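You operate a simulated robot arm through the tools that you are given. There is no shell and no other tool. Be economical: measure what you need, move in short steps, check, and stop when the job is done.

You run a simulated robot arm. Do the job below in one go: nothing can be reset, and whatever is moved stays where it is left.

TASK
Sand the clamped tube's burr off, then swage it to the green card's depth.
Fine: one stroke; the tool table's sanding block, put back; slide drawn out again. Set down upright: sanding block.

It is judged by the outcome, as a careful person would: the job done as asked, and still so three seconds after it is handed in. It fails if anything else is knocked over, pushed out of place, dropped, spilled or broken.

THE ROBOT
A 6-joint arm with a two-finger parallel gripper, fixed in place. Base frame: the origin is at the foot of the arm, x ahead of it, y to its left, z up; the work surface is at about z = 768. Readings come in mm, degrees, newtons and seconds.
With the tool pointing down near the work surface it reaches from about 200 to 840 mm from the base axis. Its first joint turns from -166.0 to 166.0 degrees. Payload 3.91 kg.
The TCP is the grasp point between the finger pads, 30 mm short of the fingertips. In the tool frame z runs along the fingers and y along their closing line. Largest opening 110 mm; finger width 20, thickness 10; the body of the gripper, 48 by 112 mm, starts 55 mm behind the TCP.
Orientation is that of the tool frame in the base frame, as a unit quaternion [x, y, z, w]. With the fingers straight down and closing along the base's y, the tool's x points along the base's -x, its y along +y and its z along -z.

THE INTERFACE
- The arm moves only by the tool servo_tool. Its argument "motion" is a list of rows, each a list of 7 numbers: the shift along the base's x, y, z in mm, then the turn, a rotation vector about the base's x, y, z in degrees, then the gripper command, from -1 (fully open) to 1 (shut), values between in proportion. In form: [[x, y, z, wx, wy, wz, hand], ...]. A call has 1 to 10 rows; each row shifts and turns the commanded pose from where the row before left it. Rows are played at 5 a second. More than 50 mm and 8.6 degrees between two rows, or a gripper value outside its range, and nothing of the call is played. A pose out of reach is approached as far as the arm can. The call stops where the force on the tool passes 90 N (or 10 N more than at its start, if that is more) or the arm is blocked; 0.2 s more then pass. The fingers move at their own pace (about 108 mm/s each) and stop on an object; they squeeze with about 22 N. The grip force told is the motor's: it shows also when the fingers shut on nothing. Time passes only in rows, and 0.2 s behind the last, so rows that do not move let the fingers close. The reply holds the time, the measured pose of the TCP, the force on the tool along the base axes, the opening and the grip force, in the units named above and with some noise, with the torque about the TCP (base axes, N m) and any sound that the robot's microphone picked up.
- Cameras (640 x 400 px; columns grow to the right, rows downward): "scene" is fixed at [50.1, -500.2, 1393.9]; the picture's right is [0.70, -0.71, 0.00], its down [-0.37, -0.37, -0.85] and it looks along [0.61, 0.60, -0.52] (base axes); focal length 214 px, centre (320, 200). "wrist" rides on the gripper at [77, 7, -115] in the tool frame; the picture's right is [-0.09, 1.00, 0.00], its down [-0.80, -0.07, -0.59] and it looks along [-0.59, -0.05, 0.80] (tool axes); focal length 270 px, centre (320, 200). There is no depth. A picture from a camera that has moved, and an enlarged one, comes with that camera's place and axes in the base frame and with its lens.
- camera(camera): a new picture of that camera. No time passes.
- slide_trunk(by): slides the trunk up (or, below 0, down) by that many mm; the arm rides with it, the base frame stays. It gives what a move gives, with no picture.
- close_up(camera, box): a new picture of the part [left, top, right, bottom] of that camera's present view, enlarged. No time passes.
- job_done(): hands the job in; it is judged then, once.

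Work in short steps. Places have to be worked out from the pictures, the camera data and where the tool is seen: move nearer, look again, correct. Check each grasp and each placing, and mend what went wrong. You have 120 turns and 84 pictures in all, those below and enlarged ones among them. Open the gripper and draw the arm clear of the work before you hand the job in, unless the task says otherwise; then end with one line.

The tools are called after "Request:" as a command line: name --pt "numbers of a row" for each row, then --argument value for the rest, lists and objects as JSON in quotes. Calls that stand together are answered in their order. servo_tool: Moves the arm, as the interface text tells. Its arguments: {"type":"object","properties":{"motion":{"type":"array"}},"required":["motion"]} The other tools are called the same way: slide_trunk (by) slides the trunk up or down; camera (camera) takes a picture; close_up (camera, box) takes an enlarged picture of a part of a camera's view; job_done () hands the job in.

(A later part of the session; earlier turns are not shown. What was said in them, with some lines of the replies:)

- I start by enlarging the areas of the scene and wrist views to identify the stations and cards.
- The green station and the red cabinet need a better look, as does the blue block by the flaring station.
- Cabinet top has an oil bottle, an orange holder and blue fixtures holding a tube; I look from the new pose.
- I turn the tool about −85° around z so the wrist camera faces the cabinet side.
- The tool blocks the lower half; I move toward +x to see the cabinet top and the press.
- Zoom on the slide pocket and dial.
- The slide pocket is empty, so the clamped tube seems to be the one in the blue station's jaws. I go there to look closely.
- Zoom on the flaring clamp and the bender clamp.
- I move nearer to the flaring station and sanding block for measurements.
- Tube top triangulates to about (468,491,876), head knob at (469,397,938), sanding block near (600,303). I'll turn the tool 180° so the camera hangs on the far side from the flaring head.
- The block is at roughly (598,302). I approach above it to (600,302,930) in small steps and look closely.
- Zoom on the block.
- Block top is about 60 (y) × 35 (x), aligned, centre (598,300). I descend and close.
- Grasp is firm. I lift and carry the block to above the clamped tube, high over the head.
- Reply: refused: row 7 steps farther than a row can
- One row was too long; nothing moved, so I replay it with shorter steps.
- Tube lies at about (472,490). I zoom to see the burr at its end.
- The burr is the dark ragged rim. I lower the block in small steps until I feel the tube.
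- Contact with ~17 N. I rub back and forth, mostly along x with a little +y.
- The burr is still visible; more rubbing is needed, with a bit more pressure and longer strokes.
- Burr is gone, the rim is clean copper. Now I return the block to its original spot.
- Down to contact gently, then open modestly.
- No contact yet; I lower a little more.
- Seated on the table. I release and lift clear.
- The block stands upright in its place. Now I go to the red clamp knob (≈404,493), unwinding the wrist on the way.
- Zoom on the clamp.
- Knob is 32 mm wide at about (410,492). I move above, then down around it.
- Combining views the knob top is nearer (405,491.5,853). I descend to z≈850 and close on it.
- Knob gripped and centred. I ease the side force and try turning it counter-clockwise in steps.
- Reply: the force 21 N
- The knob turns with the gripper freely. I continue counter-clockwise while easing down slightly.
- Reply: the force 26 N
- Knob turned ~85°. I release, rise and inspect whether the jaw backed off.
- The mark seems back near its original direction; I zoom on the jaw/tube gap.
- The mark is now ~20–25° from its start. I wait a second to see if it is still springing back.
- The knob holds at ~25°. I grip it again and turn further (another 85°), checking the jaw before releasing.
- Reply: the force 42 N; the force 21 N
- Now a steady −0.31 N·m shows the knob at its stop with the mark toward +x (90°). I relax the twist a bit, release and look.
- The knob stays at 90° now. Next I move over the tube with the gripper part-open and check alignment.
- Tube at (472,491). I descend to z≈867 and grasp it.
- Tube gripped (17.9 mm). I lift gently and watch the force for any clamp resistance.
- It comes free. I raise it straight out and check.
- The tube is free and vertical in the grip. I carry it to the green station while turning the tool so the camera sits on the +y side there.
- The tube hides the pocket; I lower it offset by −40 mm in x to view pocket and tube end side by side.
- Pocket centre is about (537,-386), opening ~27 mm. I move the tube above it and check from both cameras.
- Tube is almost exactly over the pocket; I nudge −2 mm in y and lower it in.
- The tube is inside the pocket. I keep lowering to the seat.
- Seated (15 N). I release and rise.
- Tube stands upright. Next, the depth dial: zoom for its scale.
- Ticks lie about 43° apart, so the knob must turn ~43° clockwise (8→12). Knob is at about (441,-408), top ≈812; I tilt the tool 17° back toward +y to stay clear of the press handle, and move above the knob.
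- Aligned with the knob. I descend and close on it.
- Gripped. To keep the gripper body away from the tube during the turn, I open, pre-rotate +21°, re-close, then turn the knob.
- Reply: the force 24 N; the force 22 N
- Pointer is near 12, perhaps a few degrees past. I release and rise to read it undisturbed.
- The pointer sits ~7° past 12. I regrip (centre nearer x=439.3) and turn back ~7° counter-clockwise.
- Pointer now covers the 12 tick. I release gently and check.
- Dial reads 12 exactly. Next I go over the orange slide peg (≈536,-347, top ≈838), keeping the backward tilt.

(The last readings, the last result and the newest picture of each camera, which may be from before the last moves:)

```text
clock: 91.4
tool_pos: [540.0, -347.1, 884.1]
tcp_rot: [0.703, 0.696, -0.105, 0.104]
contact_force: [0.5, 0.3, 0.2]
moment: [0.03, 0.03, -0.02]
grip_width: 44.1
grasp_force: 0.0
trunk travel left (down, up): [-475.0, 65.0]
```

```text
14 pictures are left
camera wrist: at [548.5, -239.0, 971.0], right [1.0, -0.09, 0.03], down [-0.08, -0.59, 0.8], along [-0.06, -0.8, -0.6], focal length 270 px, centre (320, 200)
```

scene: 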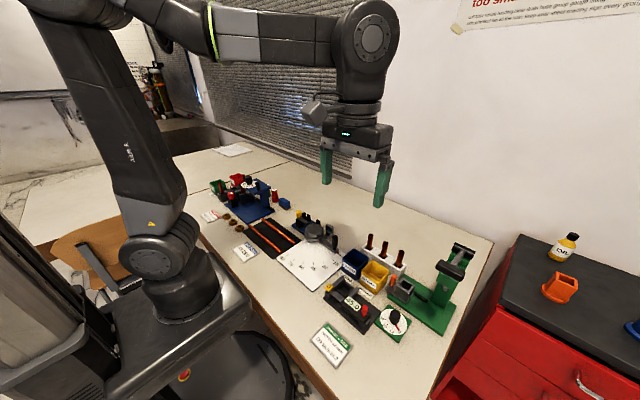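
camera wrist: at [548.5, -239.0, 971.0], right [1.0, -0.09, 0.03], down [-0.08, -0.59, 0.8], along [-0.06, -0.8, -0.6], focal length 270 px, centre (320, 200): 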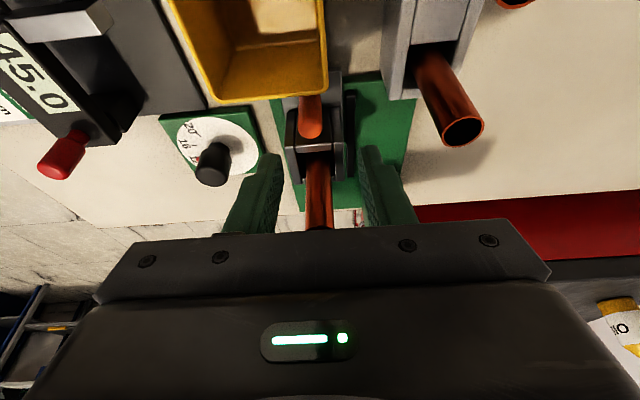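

Peg at about (537,-345). I lower to z≈830 and grip it.

Request:
servo_tool --pt "-3 2 -20 0 0 0 0.2" --pt "0 0 -20 0 0 0 0.2" --pt "0 0 -14 0 0 0 0.2" --pt "0 0 0 0 0 0 1" --pt "0 0 0 0 0 0 1" --pt "0 0 0 0 0 0 1"

Request:
close_up --camera "scene" --box '[375, 225, 475, 315]'

```text
clock: 92.8
tool_pos: [534.1, -345.0, 830.8]
tcp_rot: [0.703, 0.696, -0.105, 0.103]
contact_force: [-7.6, 0.0, -7.2]
moment: [-0.55, -0.04, -0.06]
grip_width: 15.5
grasp_force: 45.1
trunk travel left (down, up): [-475.0, 65.0]
```

```text
4.44 times, centred on (425, 270) of scene
camera zoom: at [50.1, -500.2, 1393.9], right [0.7, -0.71, 0.0], down [-0.37, -0.37, -0.85], along [0.61, 0.6, -0.52], focal length 953 px, centre (-147, -111)
```

zoom: 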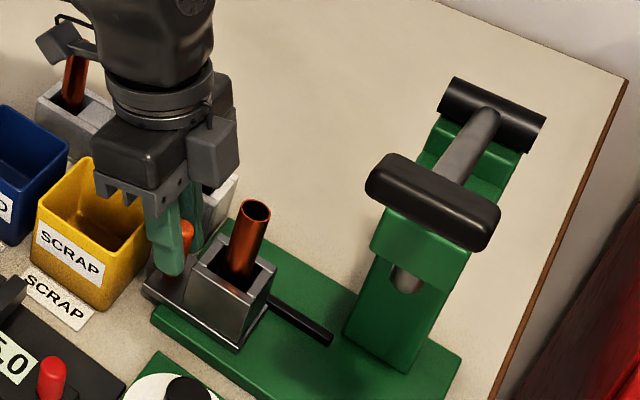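

Peg gripped (15.5 mm). I push the slide in −y slowly.

Request:
servo_tool --pt "-1 -4 -0.5 0 0 0 1" --pt "0 -6 0 0 0 0 1" --pt "0 -6 0 0 0 0 1" --pt "0 -6 0 0 0 0 1" --pt "0 -6 0 0 0 0 1" --pt "0 -6 0 0 0 0 1" --pt "0 -6 0 0 0 0 1" --pt "0 0 0 0 0 0 1"

```text
clock: 94.6
tool_pos: [534.6, -386.1, 830.7]
tcp_rot: [0.703, 0.696, -0.105, 0.104]
contact_force: [-12.0, -0.9, -2.7]
moment: [0.36, 0.19, -0.07]
grip_width: 15.3
grasp_force: 45.2
trunk travel left (down, up): [-475.0, 65.0]
```

Request:
servo_tool --pt "-1 -6 0 0 0 0 1" --pt "0 -6 0 0 0 0 1" --pt "0 -6 0 0 0 0 1" --pt "0 -6 0 0 0 0 1" --pt "0 -6 0 0 0 0 1" --pt "0 0 0 0 0 0 1"

Request:
close_up --camera "scene" --box '[385, 225, 485, 315]'

```text
clock: 96.0
tool_pos: [534.6, -414.7, 830.6]
tcp_rot: [0.702, 0.696, -0.105, 0.105]
contact_force: [-3.1, -0.9, 1.4]
moment: [-0.2, 0.14, -0.03]
grip_width: 15.6
grasp_force: 44.7
trunk travel left (down, up): [-475.0, 65.0]
```

```text
4.44 times, centred on (435, 270) of scene
camera zoom: at [50.1, -500.2, 1393.9], right [0.7, -0.71, 0.0], down [-0.37, -0.37, -0.85], along [0.61, 0.6, -0.52], focal length 953 px, centre (-191, -111)
```

zoom: 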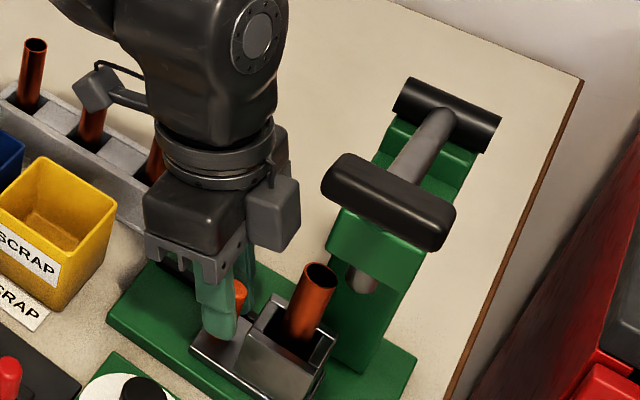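

Good; continue toward the stop with smaller steps.

Request:
servo_tool --pt "0 -4 0 0 0 0 1" --pt "0 -4 0 0 0 0 1" --pt "0 -4 0 0 0 0 1" --pt "0 -4 0 0 0 0 1" --pt "0 0 0 0 0 0 1"

```text
clock: 97.2
tool_pos: [536.2, -430.0, 830.1]
tcp_rot: [0.703, 0.696, -0.105, 0.104]
contact_force: [-2.8, -0.1, -0.4]
moment: [-0.66, 0.03, -0.01]
grip_width: 15.4
grasp_force: 45.1
trunk travel left (down, up): [-475.0, 65.0]
```

Request:
servo_tool --pt "0 -3 0 0 0 0 1" --pt "0 -3 0 0 0 0 1" --pt "0 -3 0 0 0 0 1" --pt "0 0 0 0 0 0 1"

Request:
close_up --camera "scene" --box '[395, 235, 485, 315]'

```text
clock: 98.2
tool_pos: [535.1, -436.8, 830.7]
tcp_rot: [0.702, 0.696, -0.106, 0.103]
contact_force: [-3.7, 30.5, 1.5]
moment: [0.91, 0.13, -0.02]
grip_width: 15.5
grasp_force: 45.0
trunk travel left (down, up): [-475.0, 65.0]
```

```text
5.00 times, centred on (440, 275) of scene
camera zoom: at [50.1, -500.2, 1393.9], right [0.7, -0.71, 0.0], down [-0.37, -0.37, -0.85], along [0.61, 0.6, -0.52], focal length 1072 px, centre (-280, -175)
```

zoom: 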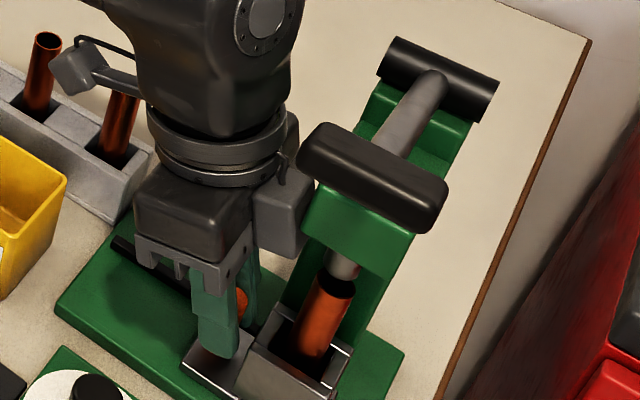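

The slide is at its stop (30 N). I relax, release the peg, back off in +y and rise.

Request:
servo_tool --pt "0 2 0 0 0 0 1" --pt "0 0 0 0 0 0 0.5" --pt "0 0 0 0 0 0 0.3" --pt "0 15 0 0 0 0 0.3" --pt "0 30 5 0 0 0 0.3" --pt "0 20 40 0 0 0 0.3" --pt "0 10 45 0 0 0 0.3" --pt "0 10 45 0 0 0 0.3" --pt "0 5 45 0 0 0 0.3" --pt "0 0 45 0 0 0 0.3"

Request:
close_up --camera "scene" --box '[395, 225, 495, 315]'

Request:
camera --camera "wrist"

```text
clock: 100.4
tool_pos: [535.4, -346.2, 1055.3]
tcp_rot: [0.703, 0.696, -0.105, 0.104]
contact_force: [-0.5, -0.1, -0.2]
moment: [-0.06, 0.02, -0.02]
grip_width: 38.7
grasp_force: 0.0
trunk travel left (down, up): [-475.0, 65.0]
```

```text
4.44 times, centred on (445, 270) of scene
camera zoom: at [50.1, -500.2, 1393.9], right [0.7, -0.71, 0.0], down [-0.37, -0.37, -0.85], along [0.61, 0.6, -0.52], focal length 953 px, centre (-236, -111)
```

zoom: 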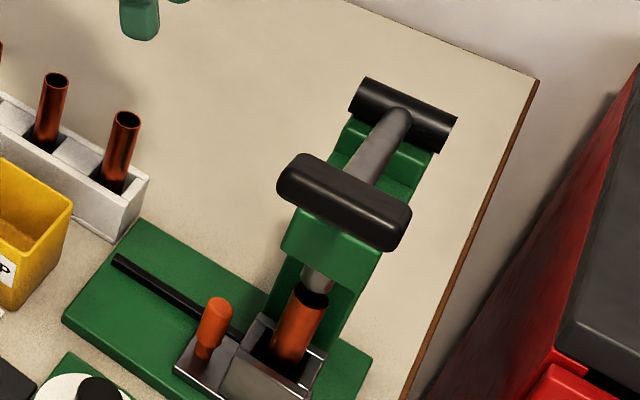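

```text
9 pictures are left
camera wrist: at [543.8, -238.2, 1141.8], right [1.0, -0.09, 0.03], down [-0.08, -0.59, 0.8], along [-0.06, -0.8, -0.6], focal length 270 px, centre (320, 200)
```

wrist: 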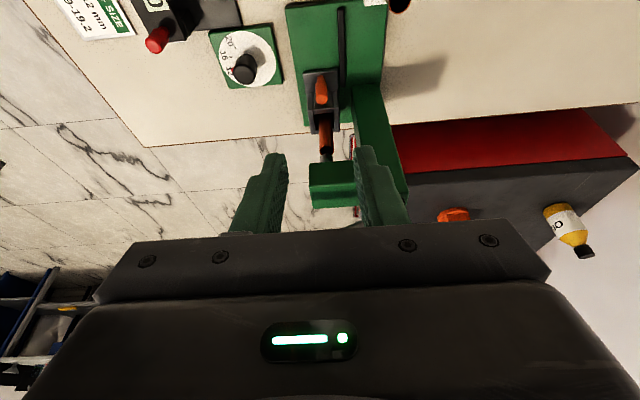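

Slide is in with the tube under the ram. Handle bar centre ≈ (443,-478,1052), lying along y; I'll straighten the tool, turn it so the fingers close along y, and hover above the bar to check.

Request:
servo_tool --pt "-10 0 25 8.5 0 0 -1" --pt "-10 0 25 8.5 0 0 -1" --pt "-10 0 25 0 0 8.5 -1" --pt "-10 0 20 0 0 8.5 -1" --pt "-10 0 0 0 0 8.5 -1" --pt "-10 0 0 0 0 8.5 -1" --pt "-10 0 0 0 0 8.5 -1" --pt "-10 0 0 0 0 8.5 -1" --pt "-10 0 0 0 0 8.5 -1" --pt "-2 0 0 0 0 8.5 -1"

Request:
servo_tool --pt "0 -20 0 0 0 8.5 -1" --pt "0 -25 0 0 0 8.5 -1" --pt "0 -30 0 0 0 5 -1" --pt "0 -30 0 0 0 0 -1" --pt "0 -27 0 0 0 0 -1"

Request:
camera --camera "wrist"

```text
clock: 102.6
tool_pos: [444.0, -347.0, 1149.5]
tcp_rot: [0.194, 0.981, 0.0, 0.0]
contact_force: [0.6, 0.0, 0.5]
moment: [0.0, -0.01, 0.01]
grip_width: 110.0
grasp_force: 0.2
trunk travel left (down, up): [-475.0, 65.0]
```

```text
clock: 103.8
tool_pos: [442.6, -479.3, 1150.7]
tcp_rot: [0.004, 1.0, -0.002, 0.0]
contact_force: [-1.1, 0.5, -0.1]
moment: [0.01, 0.02, -0.03]
grip_width: 110.0
grasp_force: 0.1
trunk travel left (down, up): [-475.0, 65.0]
```

```text
8 pictures are left
camera wrist: at [366.5, -471.4, 1264.5], right [0.1, 1.0, 0.0], down [0.8, -0.08, 0.59], along [0.59, -0.06, -0.8], focal length 270 px, centre (320, 200)
```

wrist: 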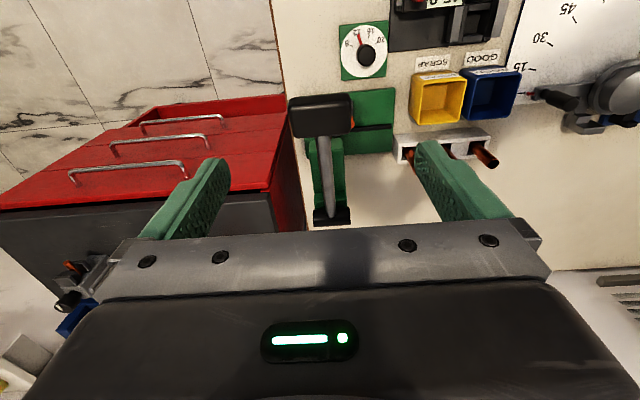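

Bar is ~50 mm long along y at ≈(440,-479,1053). I descend astride its ends and close.

Request:
servo_tool --pt "-1 0 -35 0 0 0 -1" --pt "-1 0 -35 0 0 0 -0.7" --pt "0 0 -24 0 0 0 -0.5" --pt "0 0 0 0 0 0 1" --pt "0 0 0 0 0 0 1" --pt "0 0 0 0 0 0 1"

Request:
camera --camera "wrist"

```text
clock: 105.2
tool_pos: [438.9, -479.9, 1056.5]
tcp_rot: [0.004, 1.0, 0.0, 0.0]
contact_force: [0.6, -8.0, -2.2]
moment: [-0.37, -0.52, 0.87]
grip_width: 49.9
grasp_force: 45.2
trunk travel left (down, up): [-475.0, 65.0]
```

```text
7 pictures are left
camera wrist: at [362.7, -471.2, 1169.7], right [0.1, 1.0, 0.0], down [0.8, -0.08, 0.59], along [0.59, -0.06, -0.8], focal length 270 px, centre (320, 200)
```

wrist: 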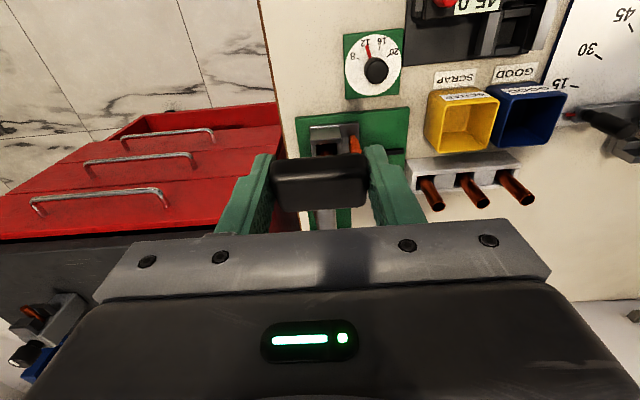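

Bar gripped (49.9 mm). I pull the lever down along its arc, first part gently.

Request:
servo_tool --pt "-2 0 -6 0 0 0 1" --pt "-2 0 -6 0 0 0 1" --pt "-2 0 -6.5 0 0 0 1" --pt "0 0 0 0 0 0 1"

```text
clock: 106.2
tool_pos: [434.2, -481.3, 1037.3]
tcp_rot: [0.004, 1.0, -0.002, 0.0]
contact_force: [-0.4, -1.9, 10.1]
moment: [0.32, -1.36, 0.94]
grip_width: 49.9
grasp_force: 44.9
trunk travel left (down, up): [-475.0, 65.0]
```

The lever moves with little force. Continue along the arc, rotating the tool with the bar.

Request:
servo_tool --pt "-1.2 0 -6 0 -3 0 1" --pt "-1 0 -6 0 -3 0 1" --pt "-0.8 0 -6 0 -3 0 1" --pt "-0.6 0 -6 0 -2 0 1" --pt "-0.4 0 -6 0 -2 0 1" --pt "0 0 0 0 0 0 1"

```text
clock: 107.6
tool_pos: [428.2, -480.6, 1009.2]
tcp_rot: [0.004, 0.993, -0.001, 0.114]
contact_force: [-14.7, 0.9, -3.4]
moment: [-0.01, 1.28, 0.98]
grip_width: 49.7
grasp_force: 45.6
trunk travel left (down, up): [-475.0, 65.0]
```

Still free. Continue downward.

Request:
servo_tool --pt "-1 0 -6 0 -1 0 1" --pt "-1 0 -6 0 -2 0 1" --pt "0 0 -6 0 -2 0 1" --pt "0 0 0 0 0 0 1"

```text
clock: 108.6
tool_pos: [427.6, -480.1, 991.4]
tcp_rot: [0.005, 0.987, -0.001, 0.159]
contact_force: [-7.3, -2.2, 11.3]
moment: [0.05, -1.25, 0.95]
grip_width: 49.8
grasp_force: 44.6
trunk travel left (down, up): [-475.0, 65.0]
```

Request:
servo_tool --pt "0 0 -5 0 -2 0 1" --pt "0 0 -5 0 -2 0 1" --pt "0.5 0 -5 0 -2 0 1" --pt "0 0 0 0 0 0 1"

Request:
close_up --camera "scene" --box '[385, 215, 495, 325]'

```text
clock: 109.6
tool_pos: [430.2, -479.9, 973.5]
tcp_rot: [0.004, 0.978, 0.0, 0.208]
contact_force: [-1.6, -7.1, -0.2]
moment: [-0.64, 0.63, 0.99]
grip_width: 49.8
grasp_force: 45.2
trunk travel left (down, up): [-475.0, 65.0]
```

```text
3.64 times, centred on (440, 270) of scene
camera zoom: at [50.1, -500.2, 1393.9], right [0.7, -0.71, 0.0], down [-0.37, -0.37, -0.85], along [0.61, 0.6, -0.52], focal length 780 px, centre (-116, -54)
```

zoom: 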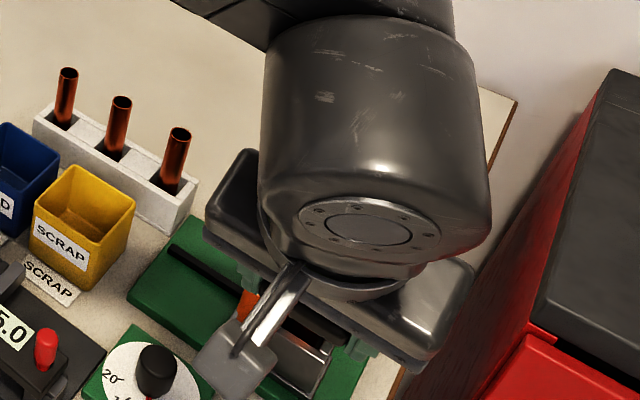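

No resistance yet (handle at z≈973). I go on in small steps watching force.

Request:
servo_tool --pt "0.5 0 -5 0 -2 0 1" --pt "0.7 0 -5 0 -1.5 0 1" --pt "0.8 0 -5 0 -1.5 0 1" --pt "0 0 0 0 0 0 1"

```text
clock: 110.6
tool_pos: [430.5, -480.4, 963.3]
tcp_rot: [0.004, 0.968, -0.002, 0.252]
contact_force: [-5.4, -5.2, 29.9]
moment: [-0.06, -0.11, 1.0]
grip_width: 50.2
grasp_force: 45.1
trunk travel left (down, up): [-475.0, 65.0]
```

Resistance begins (30 N): the punch is entering. I keep pressing in small steps.

Request:
servo_tool --pt "0.8 0 -4 0 -1 0 1" --pt "0.8 0 -4 0 -1 0 1" --pt "0 0 0 0 0 0 1"

```text
clock: 111.4
tool_pos: [431.8, -480.4, 953.6]
tcp_rot: [0.005, 0.963, -0.002, 0.268]
contact_force: [-4.2, -12.2, 29.6]
moment: [-0.04, 0.21, 0.82]
grip_width: 49.7
grasp_force: 45.3
trunk travel left (down, up): [-475.0, 65.0]
```

Request:
servo_tool --pt "1 1 -4 0 -1.5 0 1" --pt "1 0 -4 0 -1.5 0 1" --pt "1 0 -4 0 -1.5 0 1" --pt "0 0 0 0 0 0 1"

```text
clock: 112.4
tool_pos: [434.1, -479.6, 941.3]
tcp_rot: [0.004, 0.952, 0.0, 0.307]
contact_force: [-5.7, -19.6, 27.5]
moment: [0.1, 0.55, 0.72]
grip_width: 50.0
grasp_force: 44.7
trunk travel left (down, up): [-475.0, 65.0]
```

Steady ~28 N, lever still moving. Continue, correcting the side offset.

Request:
servo_tool --pt "1.2 -2 -4 0 -1.5 0 1" --pt "1.3 -1 -4 0 -1.5 0 1" --pt "1.4 0 -4 0 -1.5 0 1" --pt "0 0 0 0 0 0 1"

```text
clock: 113.4
tool_pos: [439.0, -479.5, 928.9]
tcp_rot: [0.005, 0.939, 0.0, 0.343]
contact_force: [-2.1, -6.2, 26.8]
moment: [0.19, 0.51, 0.32]
grip_width: 49.5
grasp_force: 44.8
trunk travel left (down, up): [-475.0, 65.0]
```

Request:
servo_tool --pt "1 0 -2.5 0 -1 0 1" --pt "1 0 -2.5 0 -1 0 1" --pt "0 0 0 0 0 0 1"

```text
clock: 114.2
tool_pos: [440.1, -480.1, 924.4]
tcp_rot: [0.004, 0.933, 0.0, 0.359]
contact_force: [-3.4, -1.0, 28.1]
moment: [0.22, 0.57, 0.43]
grip_width: 49.2
grasp_force: 45.5
trunk travel left (down, up): [-475.0, 65.0]
```

Request:
servo_tool --pt "1 0 -2.5 0 -1 0 1" --pt "1 0 -2.5 0 -1 0 1" --pt "1 0 -2.5 0 -1 0 1" --pt "0 0 0 0 0 0 1"

```text
clock: 115.2
tool_pos: [443.6, -480.7, 917.2]
tcp_rot: [0.005, 0.923, -0.001, 0.384]
contact_force: [-3.3, 1.7, 27.4]
moment: [0.06, 0.77, 0.12]
grip_width: 49.5
grasp_force: 45.6
trunk travel left (down, up): [-475.0, 65.0]
```

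Force is steady; I check with the wrist camera how far the ram has come.

Request:
close_up --camera "wrist" --box '[220, 40, 440, 220]'

```text
2.22 times, centred on (330, 130) of wrist
camera zoom: at [308.4, -471.3, 943.9], right [0.07, 1.0, 0.06], down [0.14, -0.07, 0.99], along [0.99, -0.06, -0.15], focal length 601 px, centre (298, 356)
```

zoom: 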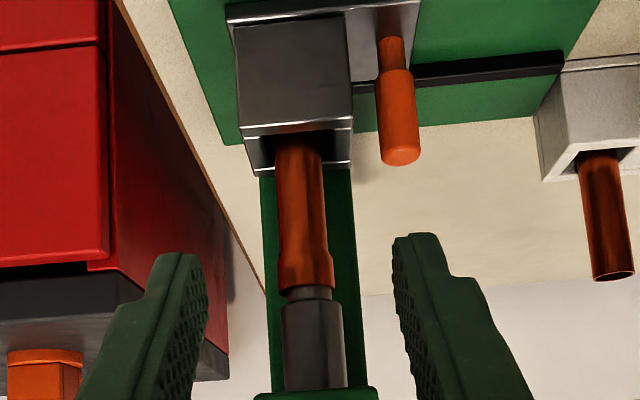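

The punch is in the tube and its end is expanding. The dial should act as a stop, so I press on in very small steps until the force rises.

Request:
servo_tool --pt "0.8 0 -1.7 0 -0.6 0 1" --pt "0.8 0 -1.7 0 -0.6 0 1" --pt "0 0 0 0 0 0 1"

```text
clock: 116.0
tool_pos: [444.6, -481.3, 915.7]
tcp_rot: [0.003, 0.919, -0.001, 0.394]
contact_force: [-6.7, 0.8, 40.4]
moment: [0.48, 1.14, 0.42]
grip_width: 49.2
grasp_force: 44.6
trunk travel left (down, up): [-475.0, 65.0]
```

Force climbs to 40 N with less motion — likely the stop. One more small press to confirm.

Request:
servo_tool --pt "0.6 0 -1.7 0 -0.3 0 1" --pt "0.6 0 -1.7 0 -0.3 0 1" --pt "0 0 0 0 0 0 1"

```text
clock: 116.8
tool_pos: [444.5, -480.5, 915.1]
tcp_rot: [0.003, 0.916, -0.003, 0.4]
contact_force: [-8.8, -0.3, 58.5]
moment: [0.89, 1.08, 0.72]
grip_width: 49.2
grasp_force: 44.9
trunk travel left (down, up): [-475.0, 65.0]
```

That is the hard stop: 58 N and no further motion. The stroke is complete; I bring the lever back up along the arc.

Request:
servo_tool --pt "-1 0 6 0 1 0 1" --pt "-3 0 8 0 2.5 0 1" --pt "-3.5 0 8 0 3 0 1" --pt "-2.5 0 7.5 0 2.5 0 1" --pt "-2 0 7 0 2.5 0 1" --pt "-1.8 0 7.5 0 2.5 0 1" --pt "-1.5 0 7 0 2.5 0 1" --pt "0 0 0 0 0 0 1"

```text
clock: 118.6
tool_pos: [430.9, -479.3, 963.1]
tcp_rot: [0.004, 0.965, 0.0, 0.262]
contact_force: [-29.8, 16.6, 2.6]
moment: [-0.1, -0.94, 0.21]
grip_width: 49.6
grasp_force: 45.0
trunk travel left (down, up): [-475.0, 65.0]
```

Request:
servo_tool --pt "-4 1 7.5 0 3 0 1" --pt "-1 0 7.5 0 3 0 1" --pt "-0.5 0 7.5 0 3 0 1" --pt "0 0 7.5 0 3 0 1" --pt "0.5 0 7.5 0 3 0 1" --pt "1 0 7.5 0 3 0 1" --pt "1.2 0 7 0 3 0 1" --pt "0 0 0 0 0 0 1"

```text
clock: 120.4
tool_pos: [428.3, -479.6, 1009.5]
tcp_rot: [0.004, 0.997, 0.001, 0.08]
contact_force: [-18.7, 11.7, -23.5]
moment: [-0.54, -0.63, 0.41]
grip_width: 49.9
grasp_force: 44.8
trunk travel left (down, up): [-475.0, 65.0]
```

Request:
servo_tool --pt "0 1 7 0 2.5 0 1" --pt "1.2 0 7 0 2.5 0 1" --pt "1.5 0 7 0 2.5 0 1" --pt "1.8 0 7 0 1.5 0 1" --pt "2 0 7 0 0 0 1" --pt "2 0 5 0 0 0 1" --pt "0 0 0 0 0 0 1"

```text
clock: 122.0
tool_pos: [434.9, -479.4, 1043.5]
tcp_rot: [0.005, 1.0, 0.004, -0.002]
contact_force: [-16.4, 8.0, -54.4]
moment: [0.41, 0.21, 0.31]
grip_width: 49.8
grasp_force: 44.7
trunk travel left (down, up): [-475.0, 65.0]
```

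−54 N while rising suggests the lever is back at its upper stop (the bar slid a little in the pads). I ease off, release and rise clear.

Request:
servo_tool --pt "0 0 -4 0 0 0 1" --pt "0 0 0 0 0 0 0" --pt "0 0 0 0 0 0 -0.8" --pt "0 0 0 0 0 0 -0.8" --pt "0 0 35 0 0 0 -0.8" --pt "0 0 40 0 0 0 -0.8" --pt "0 20 30 0 0 0 -0.8" --pt "0 40 0 0 0 0 -0.8" --pt "0 45 0 0 0 0 -0.8" --pt "0 45 0 0 0 0 -0.8"

Request:
close_up --camera "scene" --box '[385, 225, 495, 325]'

```text
clock: 124.2
tool_pos: [438.5, -329.3, 1151.8]
tcp_rot: [0.004, 1.0, -0.002, 0.003]
contact_force: [-1.3, -0.6, 0.1]
moment: [0.02, 0.02, 0.02]
grip_width: 98.8
grasp_force: 0.0
trunk travel left (down, up): [-475.0, 65.0]
```

```text
4.00 times, centred on (440, 275) of scene
camera zoom: at [50.1, -500.2, 1393.9], right [0.7, -0.71, 0.0], down [-0.37, -0.37, -0.85], along [0.61, 0.6, -0.52], focal length 858 px, centre (-160, -100)
```

zoom: 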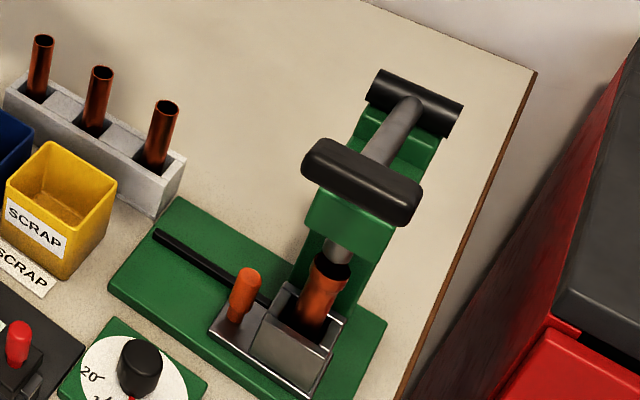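

The end is belled, the lever is back exactly where it was. Now I turn the tool back to the peg-gripping orientation and retrace my path to draw the slide out.

Request:
servo_tool --pt "10 0 0 0 0 -8.5 0.3" --pt "10 0 0 0 0 -8.5 0.3" --pt "10 0 0 0 0 -8.5 0.3" --pt "10 0 0 0 0 -8.5 0.3" --pt "10 0 0 0 0 -8.5 0.3" --pt "10 0 0 0 0 -8.5 0.3" --pt "10 0 0 0 0 -8.5 0.3" --pt "10 0 0 0 0 -8.5 0.3" --pt "10 0 0 0 0 -8.5 0.3" --pt "7 0 0 0 0 -8.5 0.3"

Request:
servo_tool --pt "0 -10 -30 0 0 -5 0.3" --pt "0 -7 -40 -8.5 0 0 0.3" --pt "0 0 -40 -8.5 0 0 0.3" --pt "0 0 -40 0 0 0 0.3" --pt "0 0 -40 0 0 0 0.3" --pt "0 0 -30 0 0 0 0.3"

Request:
camera --camera "wrist"

```text
clock: 126.4
tool_pos: [535.3, -330.1, 1152.2]
tcp_rot: [0.679, 0.734, -0.003, 0.001]
contact_force: [-0.2, 1.0, 0.1]
moment: [0.04, 0.02, 0.0]
grip_width: 38.3
grasp_force: 0.1
trunk travel left (down, up): [-475.0, 65.0]
```

```text
clock: 127.8
tool_pos: [535.4, -347.3, 930.2]
tcp_rot: [0.702, 0.697, -0.107, 0.106]
contact_force: [0.9, 0.8, -0.7]
moment: [-0.01, -0.01, 0.02]
grip_width: 38.6
grasp_force: 0.1
trunk travel left (down, up): [-475.0, 65.0]
```

```text
3 pictures are left
camera wrist: at [543.7, -238.3, 1017.2], right [1.0, -0.09, 0.03], down [-0.08, -0.59, 0.81], along [-0.06, -0.8, -0.59], focal length 270 px, centre (320, 200)
```

wrist: 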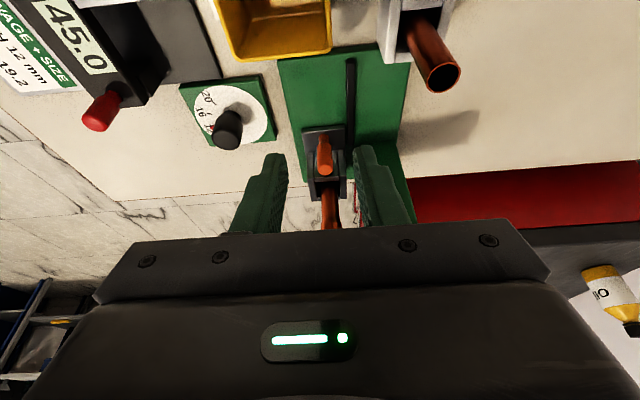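

Peg is where I left it (~535,-434). I go down behind it and straddle it, then grip.

Request:
servo_tool --pt "0 -8 -35 0 0 0 0.3" --pt "0 -10 -35 0 0 0 0.3" --pt "0 -22 -29 0 0 0 0.3" --pt "0 -17 0 0 0 0 0.3" --pt "0 -15 0 0 0 0 0.3" --pt "0 -15 0 0 0 0 0.3" --pt "0 0 0 0 0 0 1" --pt "0 0 0 0 0 0 1" --pt "0 0 0 0 0 0 1"

```text
clock: 129.8
tool_pos: [534.9, -433.1, 835.4]
tcp_rot: [0.702, 0.697, -0.107, 0.106]
contact_force: [3.1, 0.0, -3.0]
moment: [-0.14, -0.1, 0.04]
grip_width: 15.3
grasp_force: 45.4
trunk travel left (down, up): [-475.0, 65.0]
```

Peg gripped (15.3 mm). I draw the slide out in +y.

Request:
servo_tool --pt "0 5 0 0 0 0 1" --pt "0 7 0 0 0 0 1" --pt "0 7 0 0 0 0 1" --pt "0 7 0 0 0 0 1" --pt "0 7 0 0 0 0 1" --pt "0 7 0 0 0 0 1" --pt "0 7 0 0 0 0 1" --pt "0 7 0 0 0 0 1" --pt "0 7 0 0 0 0 1" --pt "0 7 0 0 0 0 1"

Request:
servo_tool --pt "0 6 0 0 0 0 1" --pt "0 6 0 0 0 0 1" --pt "0 4 0 0 0 0 1" --pt "0 3 0 0 0 0 1" --pt "0 0 0 0 0 0 1"

```text
clock: 132.0
tool_pos: [535.0, -365.5, 833.9]
tcp_rot: [0.702, 0.696, -0.107, 0.106]
contact_force: [-0.3, 0.8, 4.8]
moment: [0.04, 0.01, -0.05]
grip_width: 15.5
grasp_force: 45.4
trunk travel left (down, up): [-475.0, 65.0]
```

```text
clock: 133.2
tool_pos: [535.5, -346.0, 834.0]
tcp_rot: [0.702, 0.696, -0.107, 0.106]
contact_force: [0.4, 0.3, 7.8]
moment: [-0.47, 0.01, -0.03]
grip_width: 15.4
grasp_force: 44.9
trunk travel left (down, up): [-475.0, 65.0]
```

Nearly at the original place; a bit more to feel the outer stop.

Request:
servo_tool --pt "0 2 0 0 0 0 1" --pt "0 1 0 0 0 0 1" --pt "0 0 0 0 0 0 1"

```text
clock: 134.0
tool_pos: [534.3, -345.1, 833.8]
tcp_rot: [0.702, 0.696, -0.106, 0.107]
contact_force: [3.5, -9.4, 4.0]
moment: [-0.77, -0.01, 0.05]
grip_width: 15.1
grasp_force: 45.0
trunk travel left (down, up): [-475.0, 65.0]
```

Outer stop reached. I release, lift straight up and check the scene.

Request:
servo_tool --pt "0 0 0 0 0 0 0.6" --pt "0 0 0 0 0 0 0.3" --pt "0 0 0 0 0 0 0.2" --pt "0 0 30 0 0 0 0.2" --pt "0 0 40 0 0 0 0.2" --pt "0 5 45 0 0 0 0.2" --pt "0 5 45 0 0 0 0.2" --pt "-10 10 40 8.5 0 0 0.2" --pt "-20 20 40 8.5 0 0 0.2" --pt "-20 30 20 0 0 0 0.2"

Request:
close_up --camera "scene" --box '[365, 225, 485, 335]'

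```text
clock: 136.2
tool_pos: [482.5, -274.3, 1095.2]
tcp_rot: [0.71, 0.704, -0.001, 0.001]
contact_force: [-0.4, -0.1, -1.0]
moment: [0.0, 0.01, 0.01]
grip_width: 44.2
grasp_force: 0.0
trunk travel left (down, up): [-475.0, 65.0]
```

```text
3.64 times, centred on (425, 280) of scene
camera zoom: at [50.1, -500.2, 1393.9], right [0.7, -0.71, 0.0], down [-0.37, -0.37, -0.85], along [0.61, 0.6, -0.52], focal length 780 px, centre (-62, -91)
```

zoom: 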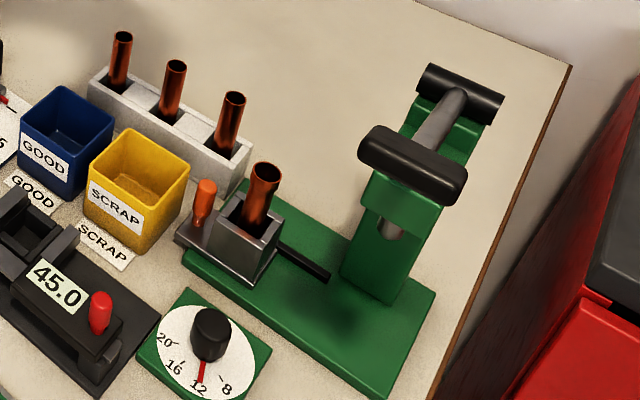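

All as wanted: tube belled in the drawn-out slide, dial at 12, lever up. I open the gripper and take one last full look.

Request:
servo_tool --pt "-30 30 20 0 0 0 -1" --pt "-30 30 20 0 0 0 -1" --pt "0 0 0 0 0 0 -1"

Request:
close_up --camera "scene" --box '[180, 150, 340, 250]'

```text
clock: 137.0
tool_pos: [426.3, -214.1, 1131.3]
tcp_rot: [0.71, 0.704, -0.004, 0.001]
contact_force: [0.5, -0.1, 0.9]
moment: [-0.03, -0.01, -0.02]
grip_width: 110.0
grasp_force: 0.1
trunk travel left (down, up): [-475.0, 65.0]
```

```text
4.00 times, centred on (260, 200) of scene
camera zoom: at [50.1, -500.2, 1393.9], right [0.7, -0.71, 0.0], down [-0.37, -0.37, -0.85], along [0.61, 0.6, -0.52], focal length 858 px, centre (560, 200)
```

zoom: 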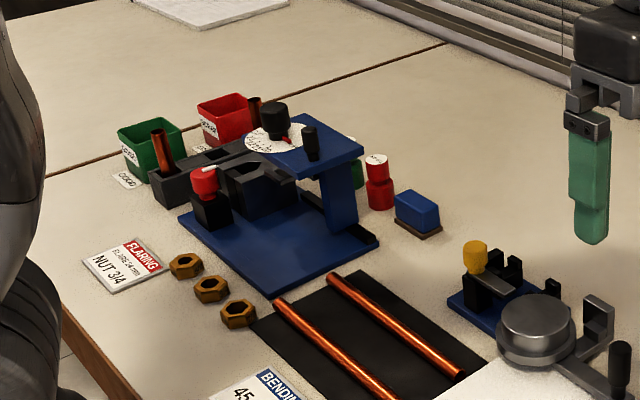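

The sanding block stands upright in its place and nothing else has moved, so I hand in.

Request:
job_done

```text
The job is handed in.
```

I sanded the burr off the clamped tube and swaged it in one stroke to the dial stop at 12 mm, the green card's depth. I didn't measure the swaged depth or diameter afterwards. The sanding block is back upright in its place. The slide is drawn out with the tube still in it, the lever is up, and the flaring clamp is left open.
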